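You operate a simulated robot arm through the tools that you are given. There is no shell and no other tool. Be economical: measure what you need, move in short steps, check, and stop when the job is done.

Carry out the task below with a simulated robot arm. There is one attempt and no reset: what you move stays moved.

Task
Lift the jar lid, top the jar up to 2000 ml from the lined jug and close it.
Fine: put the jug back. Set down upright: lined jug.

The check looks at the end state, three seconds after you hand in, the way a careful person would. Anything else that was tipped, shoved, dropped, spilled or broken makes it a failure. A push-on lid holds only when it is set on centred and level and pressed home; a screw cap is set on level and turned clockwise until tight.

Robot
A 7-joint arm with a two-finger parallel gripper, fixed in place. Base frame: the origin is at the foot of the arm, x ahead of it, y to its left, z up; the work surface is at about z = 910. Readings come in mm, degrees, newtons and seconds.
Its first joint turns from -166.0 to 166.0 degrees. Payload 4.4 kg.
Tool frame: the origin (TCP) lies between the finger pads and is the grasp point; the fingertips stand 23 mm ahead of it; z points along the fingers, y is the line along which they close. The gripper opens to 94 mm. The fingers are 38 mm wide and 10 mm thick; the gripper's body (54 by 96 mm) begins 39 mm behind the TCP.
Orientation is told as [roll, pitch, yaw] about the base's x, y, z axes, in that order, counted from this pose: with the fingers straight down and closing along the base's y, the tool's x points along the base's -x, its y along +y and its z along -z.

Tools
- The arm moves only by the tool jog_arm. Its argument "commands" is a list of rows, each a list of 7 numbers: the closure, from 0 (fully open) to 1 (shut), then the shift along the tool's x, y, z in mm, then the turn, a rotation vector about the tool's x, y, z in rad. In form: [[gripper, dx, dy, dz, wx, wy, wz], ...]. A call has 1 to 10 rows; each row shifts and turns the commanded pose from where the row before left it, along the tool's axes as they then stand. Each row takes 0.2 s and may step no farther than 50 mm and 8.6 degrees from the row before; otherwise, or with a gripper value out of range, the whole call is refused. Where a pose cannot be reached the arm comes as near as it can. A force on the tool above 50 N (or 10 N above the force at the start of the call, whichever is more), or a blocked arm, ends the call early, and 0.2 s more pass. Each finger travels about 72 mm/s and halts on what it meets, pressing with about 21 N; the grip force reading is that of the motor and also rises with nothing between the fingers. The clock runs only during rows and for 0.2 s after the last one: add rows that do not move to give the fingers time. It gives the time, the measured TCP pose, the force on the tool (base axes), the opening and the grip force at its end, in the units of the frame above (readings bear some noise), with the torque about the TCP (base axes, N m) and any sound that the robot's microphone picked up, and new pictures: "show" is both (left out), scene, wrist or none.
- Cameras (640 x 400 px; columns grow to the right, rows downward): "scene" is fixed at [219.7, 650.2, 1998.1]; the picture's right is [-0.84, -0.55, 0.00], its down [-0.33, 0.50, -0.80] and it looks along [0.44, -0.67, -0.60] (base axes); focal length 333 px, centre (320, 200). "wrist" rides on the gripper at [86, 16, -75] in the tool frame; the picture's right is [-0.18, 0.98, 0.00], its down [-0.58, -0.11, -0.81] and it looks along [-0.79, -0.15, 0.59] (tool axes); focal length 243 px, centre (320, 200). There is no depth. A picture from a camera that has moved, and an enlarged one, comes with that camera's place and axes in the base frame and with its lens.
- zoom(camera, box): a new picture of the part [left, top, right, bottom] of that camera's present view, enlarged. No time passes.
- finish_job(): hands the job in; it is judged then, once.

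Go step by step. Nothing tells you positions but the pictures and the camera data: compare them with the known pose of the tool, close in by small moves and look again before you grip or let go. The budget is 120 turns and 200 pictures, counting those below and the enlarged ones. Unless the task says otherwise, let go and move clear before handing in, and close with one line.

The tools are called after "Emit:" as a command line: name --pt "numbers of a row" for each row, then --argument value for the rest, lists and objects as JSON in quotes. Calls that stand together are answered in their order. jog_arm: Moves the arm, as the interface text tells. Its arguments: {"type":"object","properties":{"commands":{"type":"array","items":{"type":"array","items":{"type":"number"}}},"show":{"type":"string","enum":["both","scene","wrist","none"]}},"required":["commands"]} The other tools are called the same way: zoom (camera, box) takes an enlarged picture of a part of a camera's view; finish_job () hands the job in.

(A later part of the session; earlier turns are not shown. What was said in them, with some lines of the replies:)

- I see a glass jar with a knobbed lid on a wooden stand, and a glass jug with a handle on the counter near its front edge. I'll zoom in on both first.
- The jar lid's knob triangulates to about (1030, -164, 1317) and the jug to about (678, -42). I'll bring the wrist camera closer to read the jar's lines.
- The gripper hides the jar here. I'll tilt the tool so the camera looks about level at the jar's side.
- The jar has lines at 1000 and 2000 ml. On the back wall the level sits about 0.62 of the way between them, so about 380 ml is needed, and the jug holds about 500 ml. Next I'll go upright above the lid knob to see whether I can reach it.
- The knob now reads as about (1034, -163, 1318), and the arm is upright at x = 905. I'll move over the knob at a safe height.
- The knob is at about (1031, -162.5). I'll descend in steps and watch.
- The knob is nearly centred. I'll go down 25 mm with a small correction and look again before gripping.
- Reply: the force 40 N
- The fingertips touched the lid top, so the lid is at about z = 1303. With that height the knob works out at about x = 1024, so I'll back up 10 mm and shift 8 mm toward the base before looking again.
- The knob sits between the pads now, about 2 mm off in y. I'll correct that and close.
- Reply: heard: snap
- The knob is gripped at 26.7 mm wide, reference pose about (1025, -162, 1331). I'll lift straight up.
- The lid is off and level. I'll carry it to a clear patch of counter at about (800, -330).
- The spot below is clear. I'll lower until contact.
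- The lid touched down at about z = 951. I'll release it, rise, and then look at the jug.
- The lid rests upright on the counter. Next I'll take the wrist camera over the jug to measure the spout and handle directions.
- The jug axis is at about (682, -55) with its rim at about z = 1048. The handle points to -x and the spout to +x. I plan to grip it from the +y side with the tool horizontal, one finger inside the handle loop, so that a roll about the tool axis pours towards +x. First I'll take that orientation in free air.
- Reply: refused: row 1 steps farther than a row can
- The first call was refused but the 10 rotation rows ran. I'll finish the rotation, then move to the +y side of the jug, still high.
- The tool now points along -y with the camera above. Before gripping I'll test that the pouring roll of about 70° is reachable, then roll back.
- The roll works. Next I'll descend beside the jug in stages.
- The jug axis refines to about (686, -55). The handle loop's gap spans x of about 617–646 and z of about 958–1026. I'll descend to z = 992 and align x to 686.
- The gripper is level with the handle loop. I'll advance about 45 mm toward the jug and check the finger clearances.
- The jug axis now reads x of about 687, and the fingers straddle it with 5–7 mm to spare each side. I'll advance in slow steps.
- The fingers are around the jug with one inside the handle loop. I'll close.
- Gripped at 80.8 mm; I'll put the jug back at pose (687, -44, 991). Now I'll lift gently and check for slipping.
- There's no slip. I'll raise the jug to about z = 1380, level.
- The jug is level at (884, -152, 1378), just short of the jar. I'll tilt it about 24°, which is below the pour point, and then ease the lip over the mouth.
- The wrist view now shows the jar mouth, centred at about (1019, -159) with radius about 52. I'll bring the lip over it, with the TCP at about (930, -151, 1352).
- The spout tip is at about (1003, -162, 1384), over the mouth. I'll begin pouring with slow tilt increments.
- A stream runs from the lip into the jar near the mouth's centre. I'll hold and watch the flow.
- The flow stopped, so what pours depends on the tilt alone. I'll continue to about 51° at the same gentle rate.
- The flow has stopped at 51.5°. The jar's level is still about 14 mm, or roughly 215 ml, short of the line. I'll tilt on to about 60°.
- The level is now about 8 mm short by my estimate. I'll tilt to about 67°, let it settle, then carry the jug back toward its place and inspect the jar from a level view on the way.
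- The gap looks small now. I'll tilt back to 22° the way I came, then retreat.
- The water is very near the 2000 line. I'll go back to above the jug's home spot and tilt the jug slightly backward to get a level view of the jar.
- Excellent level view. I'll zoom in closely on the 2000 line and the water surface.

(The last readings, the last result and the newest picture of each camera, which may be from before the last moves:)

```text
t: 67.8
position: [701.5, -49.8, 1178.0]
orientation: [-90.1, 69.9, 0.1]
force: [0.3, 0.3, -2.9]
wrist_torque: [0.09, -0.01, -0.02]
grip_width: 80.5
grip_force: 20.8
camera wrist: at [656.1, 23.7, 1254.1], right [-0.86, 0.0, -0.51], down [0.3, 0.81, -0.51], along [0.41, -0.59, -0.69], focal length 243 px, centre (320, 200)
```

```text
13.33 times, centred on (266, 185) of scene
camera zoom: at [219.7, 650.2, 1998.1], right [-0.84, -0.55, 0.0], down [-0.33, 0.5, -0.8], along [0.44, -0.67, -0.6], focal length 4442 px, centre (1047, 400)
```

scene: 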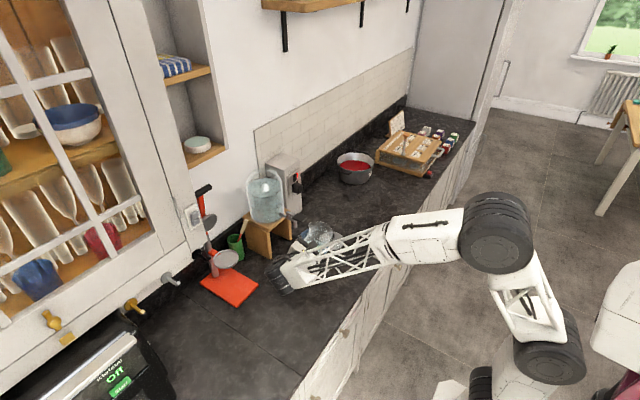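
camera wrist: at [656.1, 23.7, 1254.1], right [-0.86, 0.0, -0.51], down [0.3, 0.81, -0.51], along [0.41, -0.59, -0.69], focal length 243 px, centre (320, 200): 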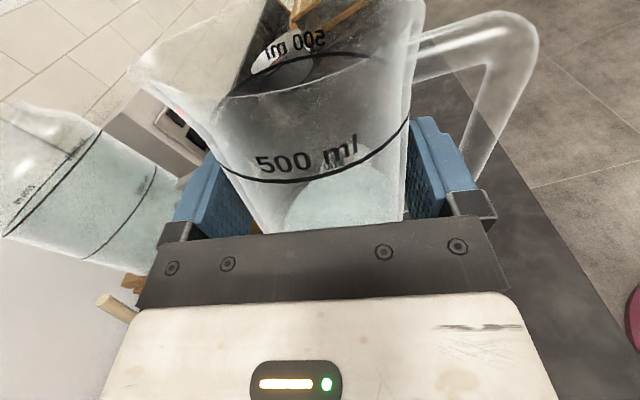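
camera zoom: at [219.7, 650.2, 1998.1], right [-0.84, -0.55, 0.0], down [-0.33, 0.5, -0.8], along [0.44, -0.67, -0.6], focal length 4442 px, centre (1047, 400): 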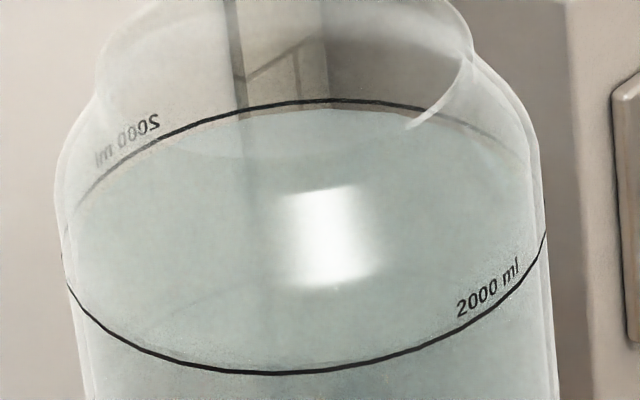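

Emit:
zoom --camera "wrist" --box '[65, 120, 105, 155]'

Emit:
zoom --camera "wrist" --box '[35, 155, 75, 190]'

Emit:
zoom --camera "scene" --box '[260, 185, 278, 203]'

Emit:
zoom --camera "scene" --box '[258, 172, 276, 186]'

```text
11.43 times, centred on (85, 138) of wrist
camera zoom: at [656.1, 23.7, 1254.1], right [-0.86, 0.0, -0.51], down [0.3, 0.81, -0.51], along [0.41, -0.59, -0.69], focal length 2773 px, centre (3006, 914)
```

zoom: 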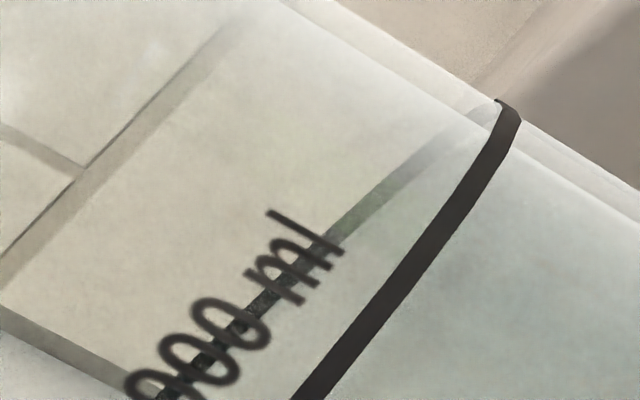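

```text
11.43 times, centred on (55, 172) of wrist
camera zoom: at [656.1, 23.7, 1254.1], right [-0.86, 0.0, -0.51], down [0.3, 0.81, -0.51], along [0.41, -0.59, -0.69], focal length 2773 px, centre (3349, 514)
```

zoom: 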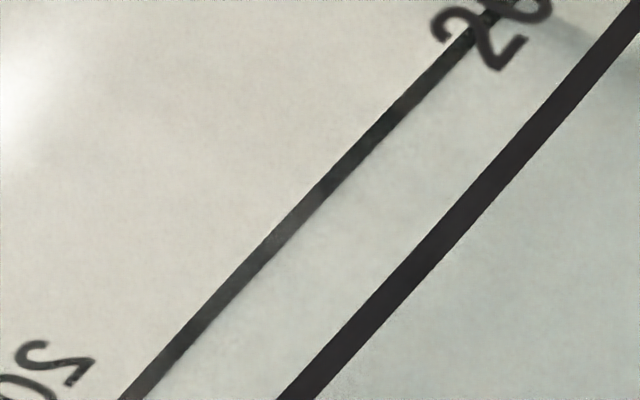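

```text
16.00 times, centred on (269, 194) of scene
camera zoom: at [219.7, 650.2, 1998.1], right [-0.84, -0.55, 0.0], down [-0.33, 0.5, -0.8], along [0.44, -0.67, -0.6], focal length 5331 px, centre (1136, 296)
```

zoom: 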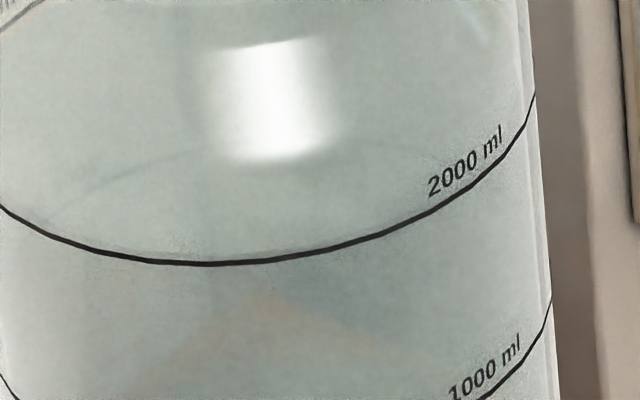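

```text
16.00 times, centred on (267, 179) of scene
camera zoom: at [219.7, 650.2, 1998.1], right [-0.84, -0.55, 0.0], down [-0.33, 0.5, -0.8], along [0.44, -0.67, -0.6], focal length 5331 px, centre (1168, 536)
```

zoom: 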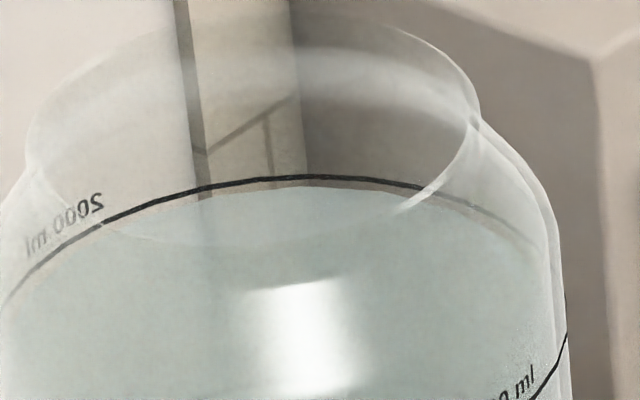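

The bluish surface starts right at the back 2000 line, and front and back offsets average to under 1 mm short, so about 1995 ml. Pouring is done. Now I'll set the jug upright and return it to (687, -44, 991).

Emit:
jog_arm --pt "1 0 0 0 0 0 -0.1" --pt "1 0 0 0 0 0 -0.1" --pt "1 0 0 0 0 0 -0.1" --pt "1 0 0 0 0 0 -0.04" --pt "1 0 14 -6 0 0 0" --pt "1 -40 0 0 0 0 0" --pt "1 -40 0 0 0 0 0" --pt "1 -40 0 0 0 0 0" --pt "1 -30 0 0 0 0 0" --pt "1 0 0 0 0 0 0"

```text
t: 70.0
position: [689.8, -43.9, 1026.9]
orientation: [-91.5, 89.3, -1.4]
force: [-0.1, -0.4, -3.2]
wrist_torque: [0.04, -0.02, 0.04]
grip_width: 80.7
grip_force: 21.1
camera wrist: at [670.7, 30.7, 1113.6], right [-0.98, 0.0, -0.19], down [0.11, 0.81, -0.58], along [0.16, -0.59, -0.79], focal length 243 px, centre (320, 200)
```

scene: 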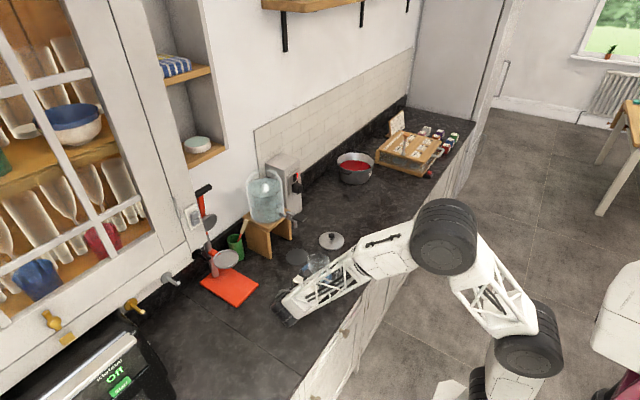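
wrist: 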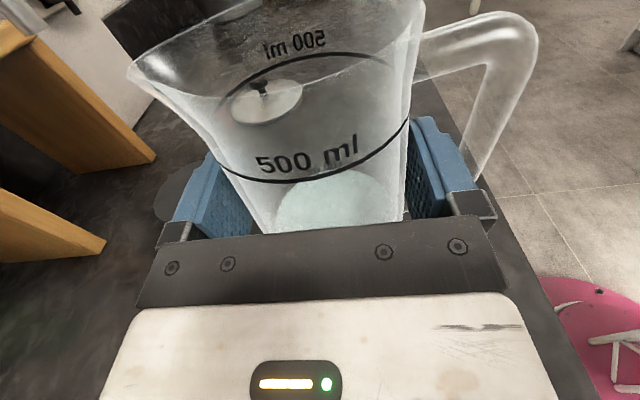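

A residual 0.01 rad remains, so I'll correct that and lower to the counter gently.

Emit:
jog_arm --pt "1 -15 1.5 0 0 0 -0.01" --pt "1 -10 0 0 0 0 0" --pt "1 -5 0 0 0 0 0" --pt "1 0 0 0 0 0 0" --show "none"

Emit:
jog_arm --pt "1 -2 0 0 0 0 0" --pt "1 -2 0 0 0 0 0" --pt "1 0 0 0 0 0 0" --show "none"

```text
t: 71.0
position: [689.1, -43.6, 997.9]
orientation: [-165.8, 90.1, -75.7]
force: [0.5, -0.6, -3.5]
wrist_torque: [0.03, -0.04, -0.02]
grip_width: 80.3
grip_force: 21.2
```

```text
t: 71.8
position: [688.2, -43.8, 995.4]
orientation: [-139.8, 90.0, -49.6]
force: [-0.2, 0.5, -1.9]
wrist_torque: [0.02, -0.04, 0.01]
grip_width: 80.5
grip_force: 20.8
```

Emit:
jog_arm --pt "1 -1.5 0 0 0 0 0" --pt "1 -1.5 0 0 0 0 0" --pt "1 0 0 0 0 0 0" --show "none"

Emit:
jog_arm --pt "1 -1 0 0 0 0 0" --pt "1 -1 0 0 0 0 0" --pt "1 0 0 0 0 0 0" --show "none"

```text
t: 72.6
position: [688.8, -43.4, 990.5]
orientation: [-126.1, 90.0, -36.1]
force: [-0.5, 0.7, -0.7]
wrist_torque: [-0.01, 0.09, 0.01]
grip_width: 80.4
grip_force: 21.2
```

```text
t: 73.4
position: [688.8, -44.0, 988.6]
orientation: [-100.9, 89.9, -10.9]
force: [7.5, 0.6, 15.8]
wrist_torque: [-0.17, -0.26, 0.06]
grip_width: 80.5
grip_force: 21.2
```

The jug is on the counter, with 16 N up-force. I'll relieve that and open slowly.

Emit:
jog_arm --pt "1 1.2 0 0 0 0 0" --pt "1 0 0 0 0 0 0" --pt "0.1 0 0 0 0 0 0" --pt "0.05 0 0 0 0 0 0" --pt "0 0 0 0 0 0 0" --pt "0 0 0 0 0 0 0" --show "wrist"

```text
t: 74.8
position: [687.9, -44.1, 990.4]
orientation: [-136.5, 90.0, -46.4]
force: [0.8, 0.0, 0.5]
wrist_torque: [-0.02, -0.02, -0.02]
grip_width: 94.0
grip_force: 0.1
camera wrist: at [670.9, 28.9, 1077.1], right [-0.98, 0.0, -0.18], down [0.11, 0.81, -0.58], along [0.15, -0.59, -0.79], focal length 243 px, centre (320, 200)
```

wrist: 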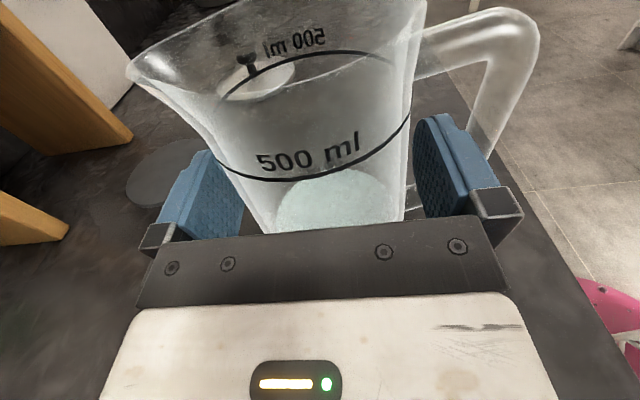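

Both fingers are clear of the jug. I'll back straight out along +y, then rise.

Emit:
jog_arm --pt "0 0 0 -12 0 0 0" --pt "0 0 0 -20 0 0 0" --pt "0 0 0 -25 0 0 0" --pt "0 0 0 -25 0 0 0" --pt "0 0 0 -28 0 0 0" --pt "0 0 0 0 0 0 0"

Emit:
jog_arm --pt "0 40 0 0 0 0 0" --pt "0 40 0 0 0 0 0" --pt "0 40 0 0 0 0 0" --pt "0 40 0 0 0 0 0" --pt "0 40 0 0 0 0 0" --pt "0 40 0 0 0 0 0" --pt "0 40 0 0 0 0 0" --pt "0 40 0 0 0 0 0" --pt "0 0 0 0 0 0 0"

```text
t: 76.2
position: [688.8, 65.4, 992.1]
orientation: [-139.0, 90.0, -49.0]
force: [-0.2, -0.2, 0.2]
wrist_torque: [-0.01, 0.02, -0.01]
grip_width: 93.9
grip_force: 0.1
camera wrist: at [670.9, 139.0, 1078.9], right [-0.98, 0.0, -0.18], down [0.11, 0.81, -0.58], along [0.15, -0.59, -0.79], focal length 243 px, centre (320, 200)
```

scene: 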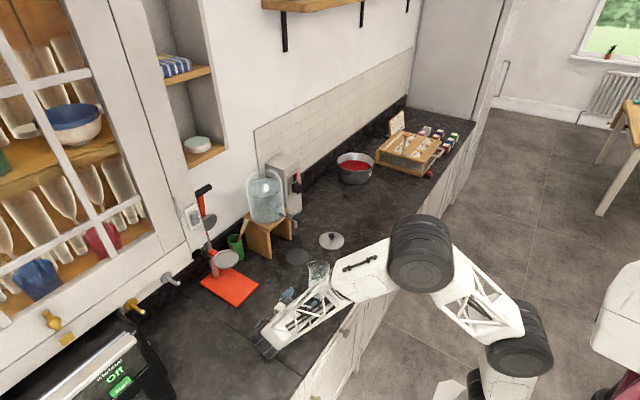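
wrist: 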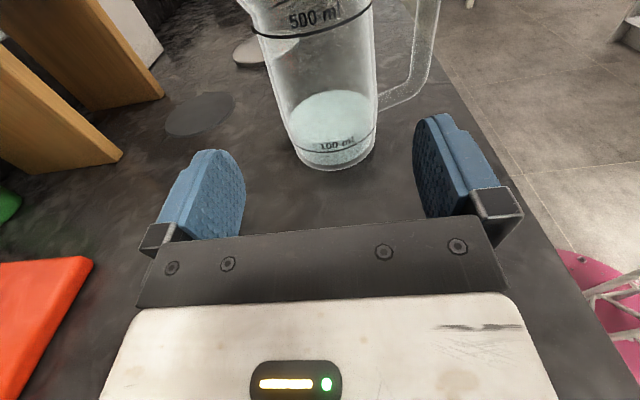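

```text
t: 78.2
position: [686.8, 65.6, 1311.8]
orientation: [-158.6, 89.9, -68.6]
force: [0.4, 0.5, -0.6]
wrist_torque: [0.01, 0.0, 0.03]
grip_width: 93.9
grip_force: 0.1
camera wrist: at [670.4, 138.9, 1397.6], right [-0.98, 0.0, -0.18], down [0.11, 0.81, -0.58], along [0.15, -0.59, -0.79], focal length 243 px, centre (320, 200)
```

scene: 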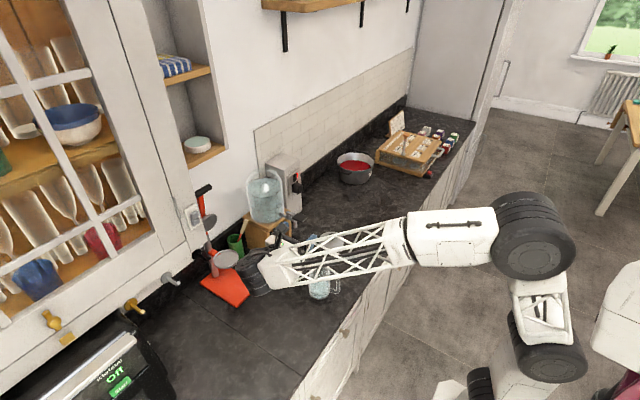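
wrist: 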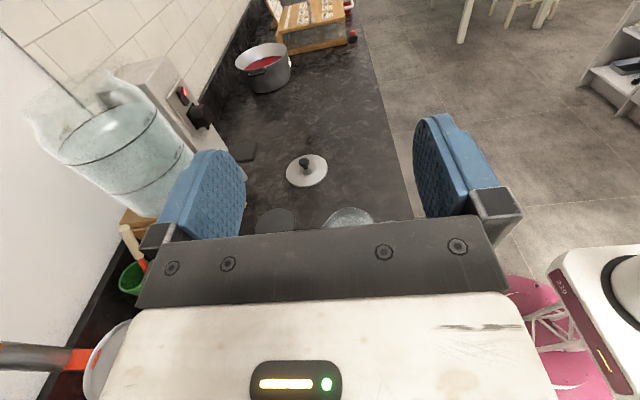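

The jug stands upright at its place and the jar is full to the line. Now I'll undo the rotation so the tool points straight down for the lid.

Emit:
jog_arm --pt "0 0 0 0 -0.0806 -0.0806 0.0806" --pt "0 0 0 0 -0.0806 -0.0806 0.0806" --pt "0 0 0 0 -0.0806 -0.0806 0.0806" --pt "0 0 0 0 -0.0806 -0.0806 0.0806" --pt "0 0 0 0 -0.0806 -0.0806 0.0806" --pt "0 0 0 0 -0.0806 -0.0806 0.0806" --pt "0 0 0 0 -0.0806 -0.0806 0.0806" --pt "0 0 0 0 -0.0806 -0.0806 0.0806" --pt "0 0 0 0 -0.0806 -0.0806 0.0806" --pt "0 0 0 0 -0.0806 -0.0806 0.0806" --show "none"

Emit:
jog_arm --pt "0 0 0 0 -0.0806 -0.0806 0.0806" --pt "0 0 0 0 -0.0806 -0.0806 0.0806" --pt "0 0 0 0 -0.0806 -0.0806 0.0806" --pt "0 0 0 0 -0.0806 -0.0806 0.0806" --pt "0 0 0 0 -0.0806 -0.0806 0.0806" --pt "0 0 0 0 0 0 0" --show "scene"

```text
t: 80.4
position: [687.2, 66.3, 1311.9]
orientation: [-19.0, 26.7, 19.1]
force: [0.3, 0.4, 0.0]
wrist_torque: [0.01, 0.01, -0.02]
grip_width: 94.1
grip_force: 0.2
```

```text
t: 81.8
position: [688.6, 65.4, 1312.0]
orientation: [0.0, -0.1, -0.1]
force: [0.8, 0.0, -0.5]
wrist_torque: [0.0, -0.02, -0.02]
grip_width: 93.9
grip_force: 0.0
```

scene: 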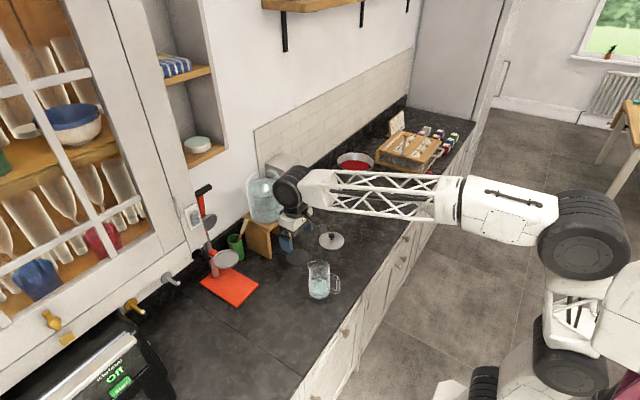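

The tool points down again. I'll move over the lid at (800, -328) and descend.

Emit:
jog_arm --pt "0 -12.5 -43.8 0 0 0 0" --pt "0 -12.5 -43.8 0 0 0 0" --pt "0 -12.5 -43.8 0 0 0 0" --pt "0 -12.5 -43.8 0 0 0 0" --pt "0 -12.5 -43.8 0 0 0 0" --pt "0 -12.5 -43.8 0 0 0 0" --pt "0 -12.5 -43.8 0 0 0 0" --pt "0 -12.5 -43.8 0 0 0 0" --pt "0 -12.5 -43.8 0 0 0 0" --show "none"

Emit:
jog_arm --pt "0 0 0 45 0 0 0" --pt "0 0 0 45 0 0 0" --pt "0 0 0 45 0 0 0" --pt "0 0 0 45 0 0 0" --pt "0 0 0 45 0 0 0" --pt "0 0 0 45 0 0 0" --pt "0 0 0 30 0 0 0" --pt "0 0 0 0 0 0 0"

```text
t: 83.8
position: [801.2, -330.3, 1312.1]
orientation: [-0.1, -0.1, 0.0]
force: [-0.8, -0.2, 0.8]
wrist_torque: [0.01, -0.04, 0.03]
grip_width: 94.0
grip_force: 0.1
```

```text
t: 85.6
position: [802.9, -326.8, 1012.0]
orientation: [0.0, -0.1, 0.0]
force: [0.2, -0.3, 0.1]
wrist_torque: [-0.03, -0.03, 0.0]
grip_width: 94.2
grip_force: 0.1
camera wrist: at [715.5, -312.3, 1086.6], right [0.18, 0.98, 0.0], down [0.58, -0.11, 0.81], along [0.79, -0.15, -0.59], focal length 243 px, centre (320, 200)
```

scene: 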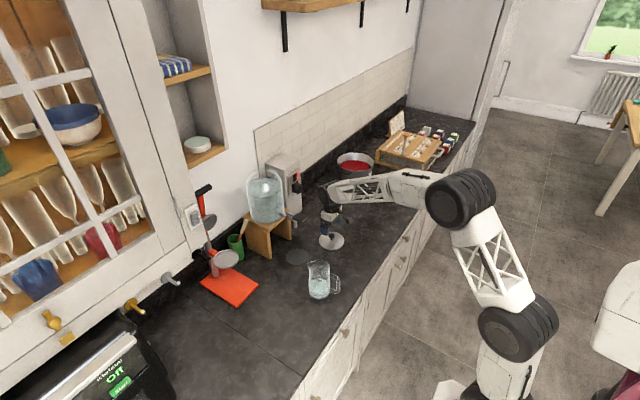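
wrist: 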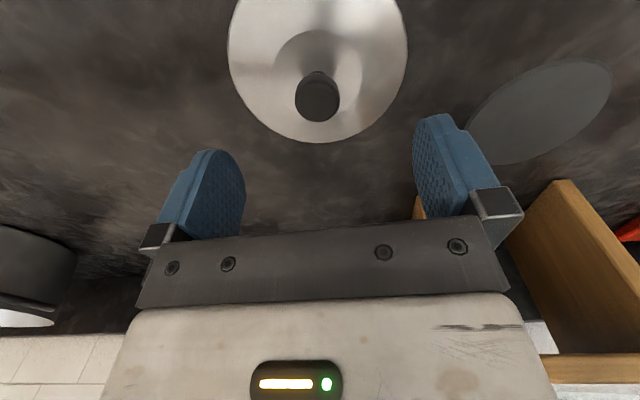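

Emit:
jog_arm --pt "0 0 0 30 0 0 0" --pt "0 0 0 25 0 0 0" --pt "0 0 0 5 0 0 0" --pt "0 0 0 0 0 0 0" --show "wrist"

```text
t: 86.6
position: [802.4, -328.0, 952.5]
orientation: [0.0, 0.0, 0.0]
force: [0.8, -0.3, 0.0]
wrist_torque: [-0.02, -0.03, -0.02]
grip_width: 94.1
grip_force: 0.1
camera wrist: at [714.1, -313.1, 1027.0], right [0.18, 0.98, 0.0], down [0.58, -0.11, 0.81], along [0.79, -0.15, -0.59], focal length 243 px, centre (320, 200)
```

wrist: 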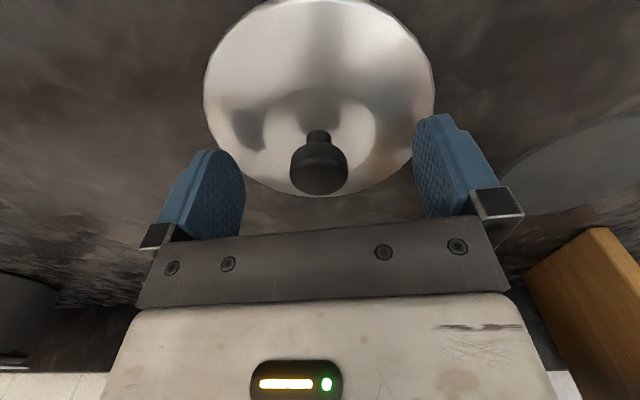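

The view nearly matches the original grip: about 1.5 mm forward and 1.5 mm high. I'll correct both and close.

Emit:
jog_arm --pt "0 1.5 0 1.2 0 0 0" --pt "0.4 0 0 0 0 0 0" --pt "0.6 0 0 0 0 0 0" --pt "1 0 0 0 0 0 0" --pt "1 0 0 0 0 0 0" --pt "1 0 0 0 0 0 0" --pt "1 0 0 0 0 0 0" --show "wrist"

```text
t: 88.2
position: [799.6, -328.5, 950.6]
orientation: [0.1, 0.0, 0.0]
force: [-1.1, -1.2, 0.4]
wrist_torque: [0.02, -0.01, -0.03]
grip_width: 27.0
grip_force: 21.0
camera wrist: at [712.2, -313.0, 1025.5], right [0.18, 0.98, 0.0], down [0.58, -0.11, 0.81], along [0.79, -0.15, -0.59], focal length 243 px, centre (320, 200)
```

wrist: 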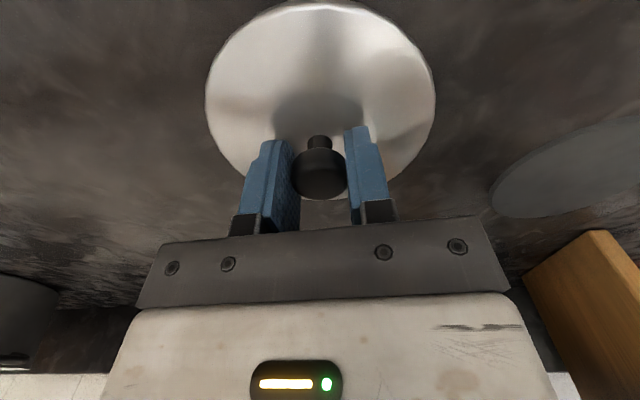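

Gripped at 27 mm and matching the original grip view. I'll lift and retrace the path to above the jar.

Emit:
jog_arm --pt "1 0 0 -15 0 0 0" --pt "1 0 0 -45 0 0 0" --pt "1 0 0 -49 0 0 0" --pt "1 0 0 -49 0 0 0" --pt "1 0 0 -49 0 0 0" --pt "1 0 0 -49 0 0 0" --pt "1 0 0 -49 0 0 0" --pt "1 0 0 -49 0 0 0" --pt "1 0 0 -49 0 0 0" --pt "1 0 0 -47 0 0 0" --show "none"

Emit:
jog_arm --pt "1 0 41.5 0 0 0 0" --pt "1 0 41.5 0 0 0 0" --pt "1 0 41.5 0 0 0 0" --pt "1 0 41.5 0 0 0 0" --pt "1 -45 0 0 0 0 0" --pt "1 -45 0 0 0 0 0" --pt "1 -45 0 0 0 0 0" --pt "1 -45 0 0 0 0 0" --pt "1 -45 0 0 0 0 0" --pt "1 0 0 0 0 0 0"

```text
t: 90.4
position: [800.8, -328.1, 1400.4]
orientation: [0.1, 0.1, 0.0]
force: [0.8, 0.0, -1.6]
wrist_torque: [0.01, 0.06, -0.01]
grip_width: 26.9
grip_force: 20.8
```

```text
t: 92.6
position: [1026.6, -164.3, 1400.4]
orientation: [0.0, 0.1, 0.0]
force: [-0.2, -0.5, -2.0]
wrist_torque: [0.03, -0.01, -0.01]
grip_width: 26.7
grip_force: 20.8
camera wrist: at [937.2, -148.7, 1475.1], right [0.18, 0.98, 0.0], down [0.58, -0.11, 0.81], along [0.79, -0.15, -0.59], focal length 243 px, centre (320, 200)
```

scene: 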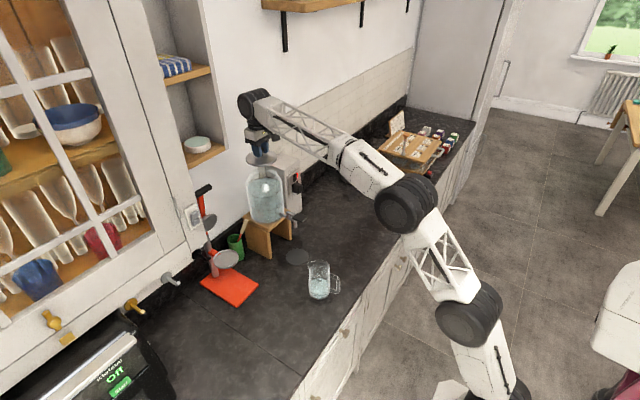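
wrist: 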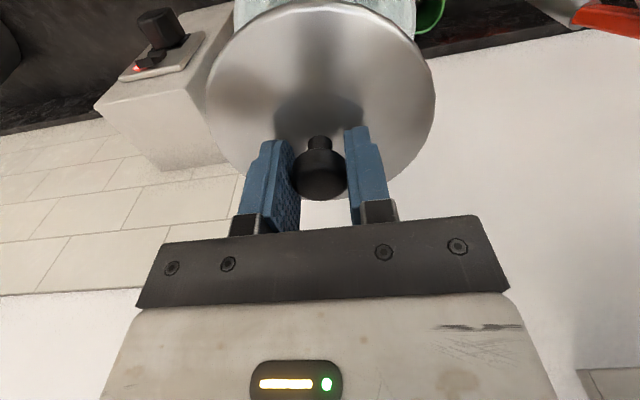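

By comparing the camera pose and view with the lift-off picture, I'm about 3 mm low in y. I'll correct that and descend to just above the seat.

Emit:
jog_arm --pt "1 0.5 3 0 0 0 0" --pt "1 0 0 20 0 0 0" --pt "1 0 0 20 0 0 0" --pt "1 0 0 12 0 0 0" --pt "1 0 0 0 0 0 0" --pt "1 0 0 0 0 0 0" --show "wrist"

Emit:
zoom --camera "scene" --box '[240, 145, 290, 195]'

```text
t: 94.0
position: [1023.7, -160.8, 1349.4]
orientation: [0.1, 0.0, 0.1]
force: [0.3, -0.4, -1.2]
wrist_torque: [0.0, 0.03, 0.02]
grip_width: 26.8
grip_force: 21.3
camera wrist: at [936.4, -145.2, 1422.4], right [0.18, 0.98, 0.0], down [0.58, -0.11, 0.81], along [0.79, -0.15, -0.59], focal length 243 px, centre (320, 200)
```

wrist: 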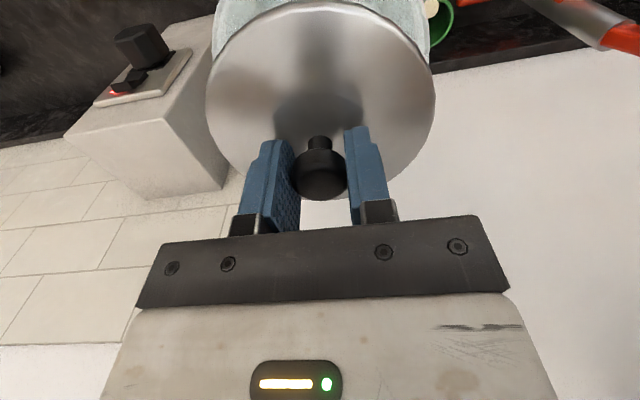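

```text
8.00 times, centred on (265, 170) of scene
camera zoom: at [219.7, 650.2, 1998.1], right [-0.84, -0.55, 0.0], down [-0.33, 0.5, -0.8], along [0.44, -0.67, -0.6], focal length 2666 px, centre (760, 440)
```

zoom: 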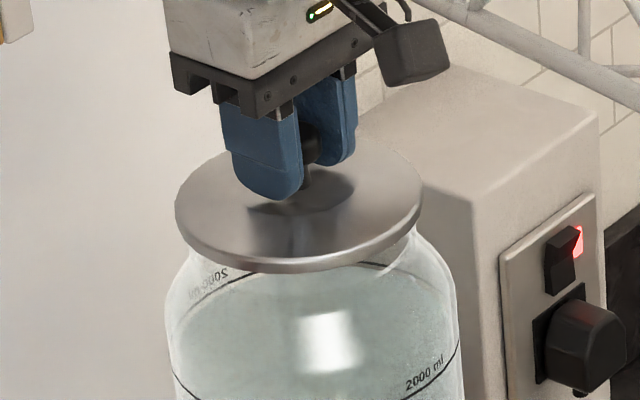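

The lid is aligned within about half a millimetre in the scene view. I'll lower it onto the seat.

Emit:
jog_arm --pt "1 -0.5 0 7 0 0 0" --pt "1 0 0 5 0 0 0" --pt "1 0 0 3 0 0 0" --pt "1 0 0 2 0 0 0" --pt "1 0 0 0 0 0 0" --show "none"

Emit:
zoom --camera "scene" --box '[240, 145, 290, 195]'

```text
t: 95.2
position: [1023.4, -159.4, 1332.3]
orientation: [0.0, -0.1, 0.1]
force: [16.7, -2.2, 9.2]
wrist_torque: [-0.06, -0.19, 0.0]
grip_width: 26.7
grip_force: 20.8
heard: snap
```

```text
8.00 times, centred on (265, 170) of scene
camera zoom: at [219.7, 650.2, 1998.1], right [-0.84, -0.55, 0.0], down [-0.33, 0.5, -0.8], along [0.44, -0.67, -0.6], focal length 2666 px, centre (760, 440)
```

zoom: 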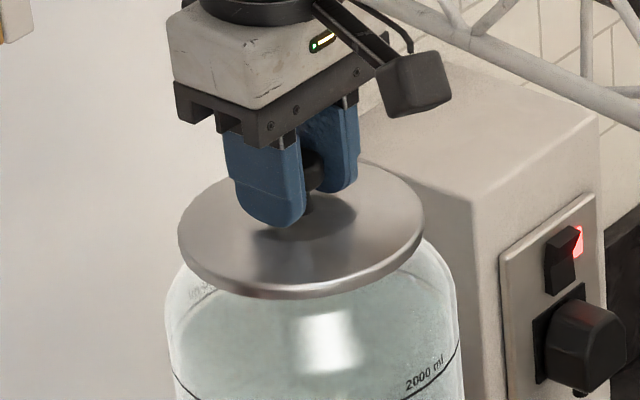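

A snap was heard, and there's a small side load in +x. I'll relax x by 1 mm and press down a little further to be sure it's home.

Emit:
jog_arm --pt "1 -1 0 0 0 0 0" --pt "1 0 0 1.5 0 0 0" --pt "1 0 0 0 0 0 0" --show "none"

```text
t: 96.0
position: [1024.6, -159.7, 1332.1]
orientation: [0.0, -0.1, 0.0]
force: [-7.7, -1.1, 29.3]
wrist_torque: [-0.03, 0.08, 0.0]
grip_width: 26.7
grip_force: 20.7
```

Emit:
jog_arm --pt "1 0.3 0 0.8 0 0 0" --pt "1 0 0 0.5 0 0 0" --pt "1 0 0 0 0 0 0" --show "none"

```text
t: 96.8
position: [1024.6, -160.7, 1328.0]
orientation: [0.0, -0.1, 0.1]
force: [2.5, 0.7, 31.3]
wrist_torque: [0.01, 0.02, 0.02]
grip_width: 26.8
grip_force: 21.5
```

Emit:
jog_arm --pt "1 0 0 0.8 0 0 0" --pt "1 0 0 0 0 0 0" --show "wrist"

Emit:
zoom --camera "scene" --box '[240, 145, 290, 195]'

```text
t: 97.4
position: [1023.3, -160.0, 1328.8]
orientation: [0.0, -0.1, 0.0]
force: [-1.0, 4.6, 34.2]
wrist_torque: [0.08, 0.12, 0.01]
grip_width: 27.0
grip_force: 20.5
camera wrist: at [936.5, -144.9, 1403.5], right [0.18, 0.98, 0.0], down [0.58, -0.11, 0.81], along [0.79, -0.15, -0.59], focal length 243 px, centre (320, 200)
```

wrist: 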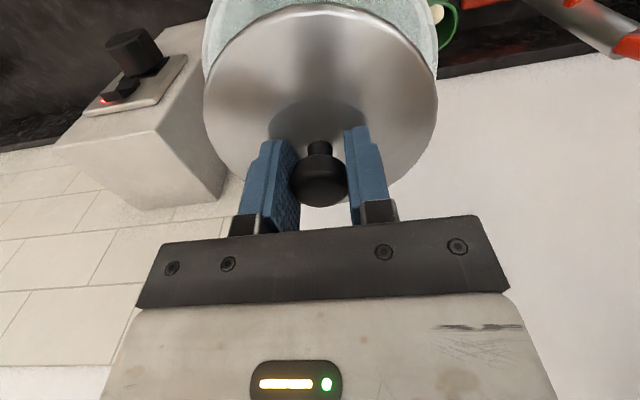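

```text
8.00 times, centred on (265, 170) of scene
camera zoom: at [219.7, 650.2, 1998.1], right [-0.84, -0.55, 0.0], down [-0.33, 0.5, -0.8], along [0.44, -0.67, -0.6], focal length 2666 px, centre (760, 440)
```

zoom: 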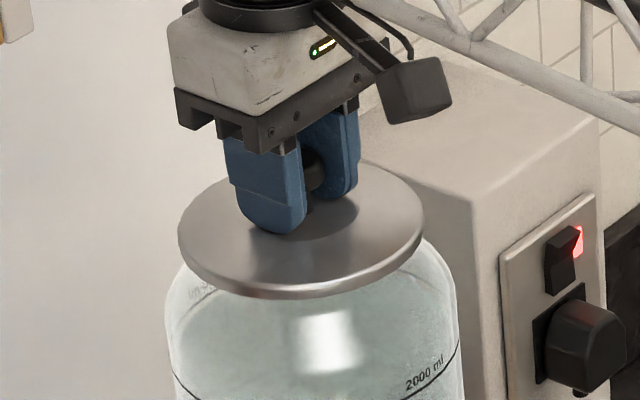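

The lid stayed firmly seated while the pads slid slightly on the knob. I'll release and rise, then inspect.

Emit:
jog_arm --pt "1 0 0 -3 0 0 0" --pt "0.6 0 0 0 0 0 0" --pt "0.3 0 0 0 0 0 0" --pt "0 0 0 0 0 0 0" --pt "0 0 0 0 0 0 0" --pt "0 0 0 -25 0 0 0" --pt "0 0 0 -25 0 0 0" --pt "0 0 0 -25 0 0 0" --pt "1 0 0 0 0 0 0" --pt "1 0 0 0 0 0 0" --show "wrist"

Emit:
zoom --camera "scene" --box '[240, 145, 290, 195]'

```text
t: 99.6
position: [1026.0, -158.0, 1405.9]
orientation: [0.0, -0.1, 0.0]
force: [-1.1, -0.4, -0.5]
wrist_torque: [0.01, 0.02, 0.02]
grip_width: 9.2
grip_force: 0.0
camera wrist: at [937.5, -144.2, 1480.2], right [0.18, 0.98, 0.0], down [0.58, -0.11, 0.81], along [0.79, -0.15, -0.59], focal length 243 px, centre (320, 200)
```

wrist: 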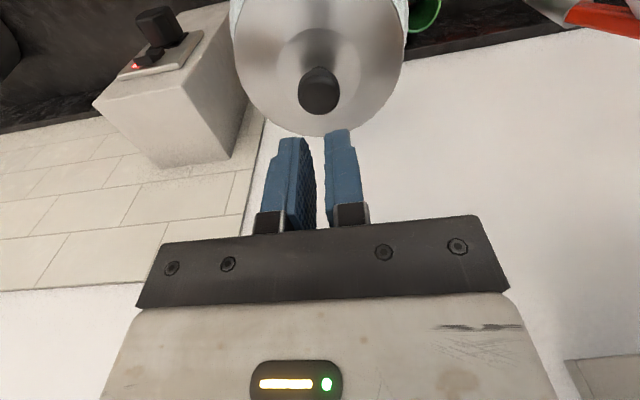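

```text
8.00 times, centred on (265, 170) of scene
camera zoom: at [219.7, 650.2, 1998.1], right [-0.84, -0.55, 0.0], down [-0.33, 0.5, -0.8], along [0.44, -0.67, -0.6], focal length 2666 px, centre (760, 440)
```

zoom: 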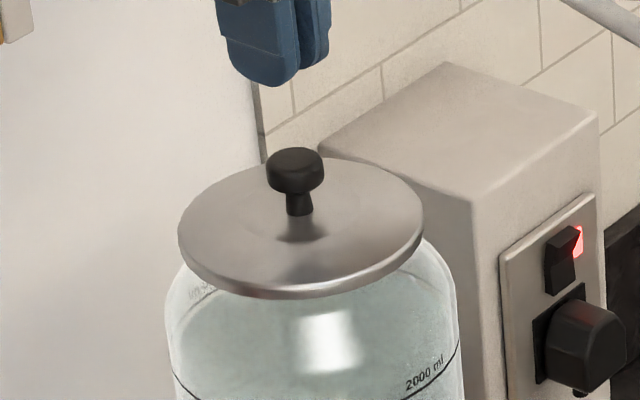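

The lid looks identical to its original seat. For certainty I'll press the knob top lightly with closed fingers.

Emit:
jog_arm --pt "1 0 -1.5 20 0 0 0" --pt "1 0 0 20 0 0 0" --pt "1 0 0 4 0 0 0" --pt "1 0 0 0 0 0 0" --show "wrist"

```text
t: 100.6
position: [1024.4, -161.9, 1362.0]
orientation: [0.0, 0.0, -0.1]
force: [-0.5, -1.2, 0.0]
wrist_torque: [0.01, 0.0, 0.01]
grip_width: 0.0
grip_force: 20.9
camera wrist: at [936.8, -146.0, 1437.0], right [0.18, 0.98, 0.0], down [0.58, -0.11, 0.81], along [0.79, -0.15, -0.59], focal length 243 px, centre (320, 200)
```

wrist: 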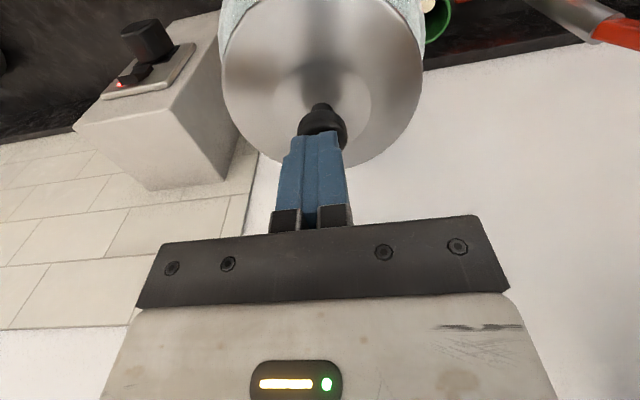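

Emit:
jog_arm --pt "1 0 0.5 2 0 0 0" --pt "1 0 0 1.5 0 0 0" --pt "1 0 0 1.5 0 0 0" --pt "1 0 0 0 0 0 0" --show "none"

Emit:
jog_arm --pt "1 0 0 1 0 0 0" --pt "1 0 0 1 0 0 0" --pt "1 0 0 0 0 0 0" --show "none"

```text
t: 101.6
position: [1025.5, -160.7, 1357.2]
orientation: [0.0, -0.1, 0.0]
force: [4.0, -0.9, 5.7]
wrist_torque: [-0.02, -0.02, 0.07]
grip_width: 0.0
grip_force: 21.1
```

```text
t: 102.4
position: [1024.0, -159.7, 1358.7]
orientation: [0.0, -0.4, 0.0]
force: [24.8, -8.1, 39.5]
wrist_torque: [-0.17, -0.5, -0.04]
grip_width: 0.0
grip_force: 20.8
```

It holds firm under 40 N with no movement. I'll back off and retreat clear.

Emit:
jog_arm --pt "1 0 0 -3 0 0 0" --pt "1 0 0 -20 0 0 0" --pt "0.5 0 0 -30 0 0 0" --pt "0.3 45 0 0 0 0 0" --pt "0 45 0 0 0 0 0" --pt "0 45 0 0 0 0 0" --pt "0 45 0 -20 0 0 0" --pt "0 45 0 -20 0 0 0" --pt "0 45 0 -20 0 0 0" --pt "0 0 0 0 0 0 0"

Emit:
zoom --camera "scene" --box '[225, 150, 315, 240]'

Emit:
zoom --camera "scene" --box '[270, 230, 370, 310]'

```text
t: 104.6
position: [752.0, -160.7, 1468.8]
orientation: [0.0, 0.0, 0.0]
force: [0.2, 0.3, -0.7]
wrist_torque: [0.0, 0.02, 0.01]
grip_width: 94.0
grip_force: 0.0
camera wrist: at [665.2, -145.8, 1543.8], right [0.18, 0.98, 0.0], down [0.58, -0.11, 0.81], along [0.79, -0.15, -0.59], focal length 243 px, centre (320, 200)
```

scene: 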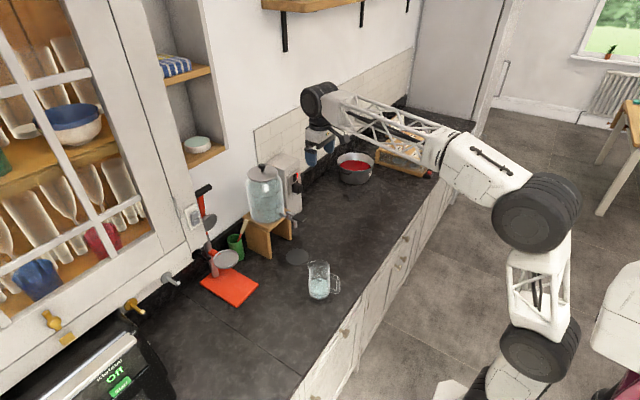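
wrist: 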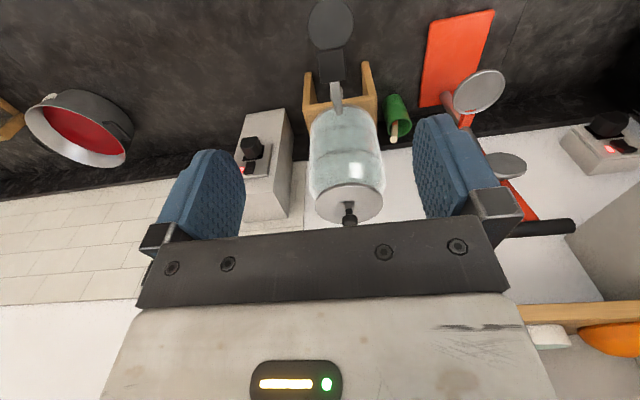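

```text
4.44 times, centred on (270, 195) of scene
camera zoom: at [219.7, 650.2, 1998.1], right [-0.84, -0.55, 0.0], down [-0.33, 0.5, -0.8], along [0.44, -0.67, -0.6], focal length 1481 px, centre (542, 222)
```

zoom: 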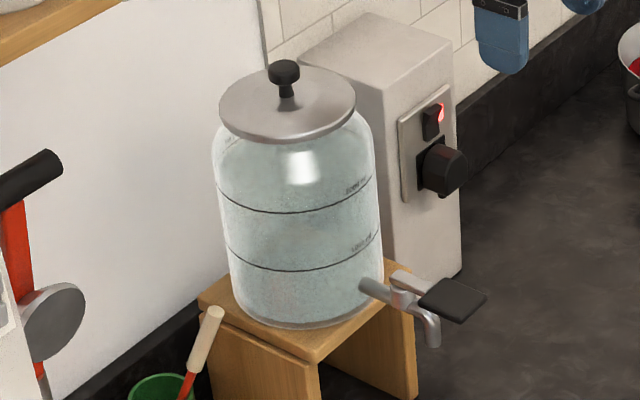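

```text
5.00 times, centred on (320, 270) of scene
camera zoom: at [219.7, 650.2, 1998.1], right [-0.84, -0.55, 0.0], down [-0.33, 0.5, -0.8], along [0.44, -0.67, -0.6], focal length 1666 px, centre (320, -150)
```

zoom: 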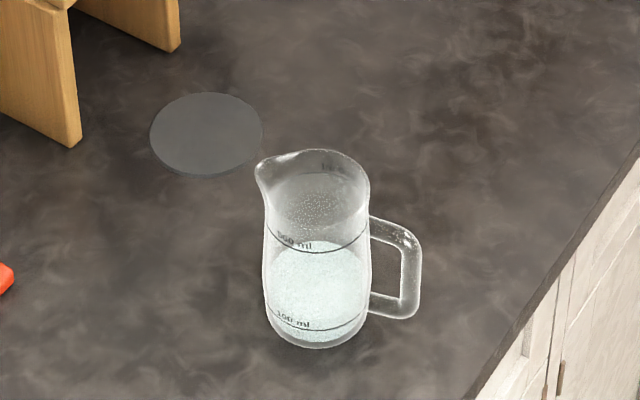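

The jar is filled to its 2000 ml line with the lid seated level. The jug stands upright at its original spot, nothing is spilled and the arm is clear, so I'm handing in.

Emit:
finish_job

```text
The job is handed in.
```

The jar is topped up to the 2000 ml line (I estimate about 1995 ml). Its lid is snapped back on and held firm under a 40 N press. The lined jug is upright at its original spot, and I saw no spills.
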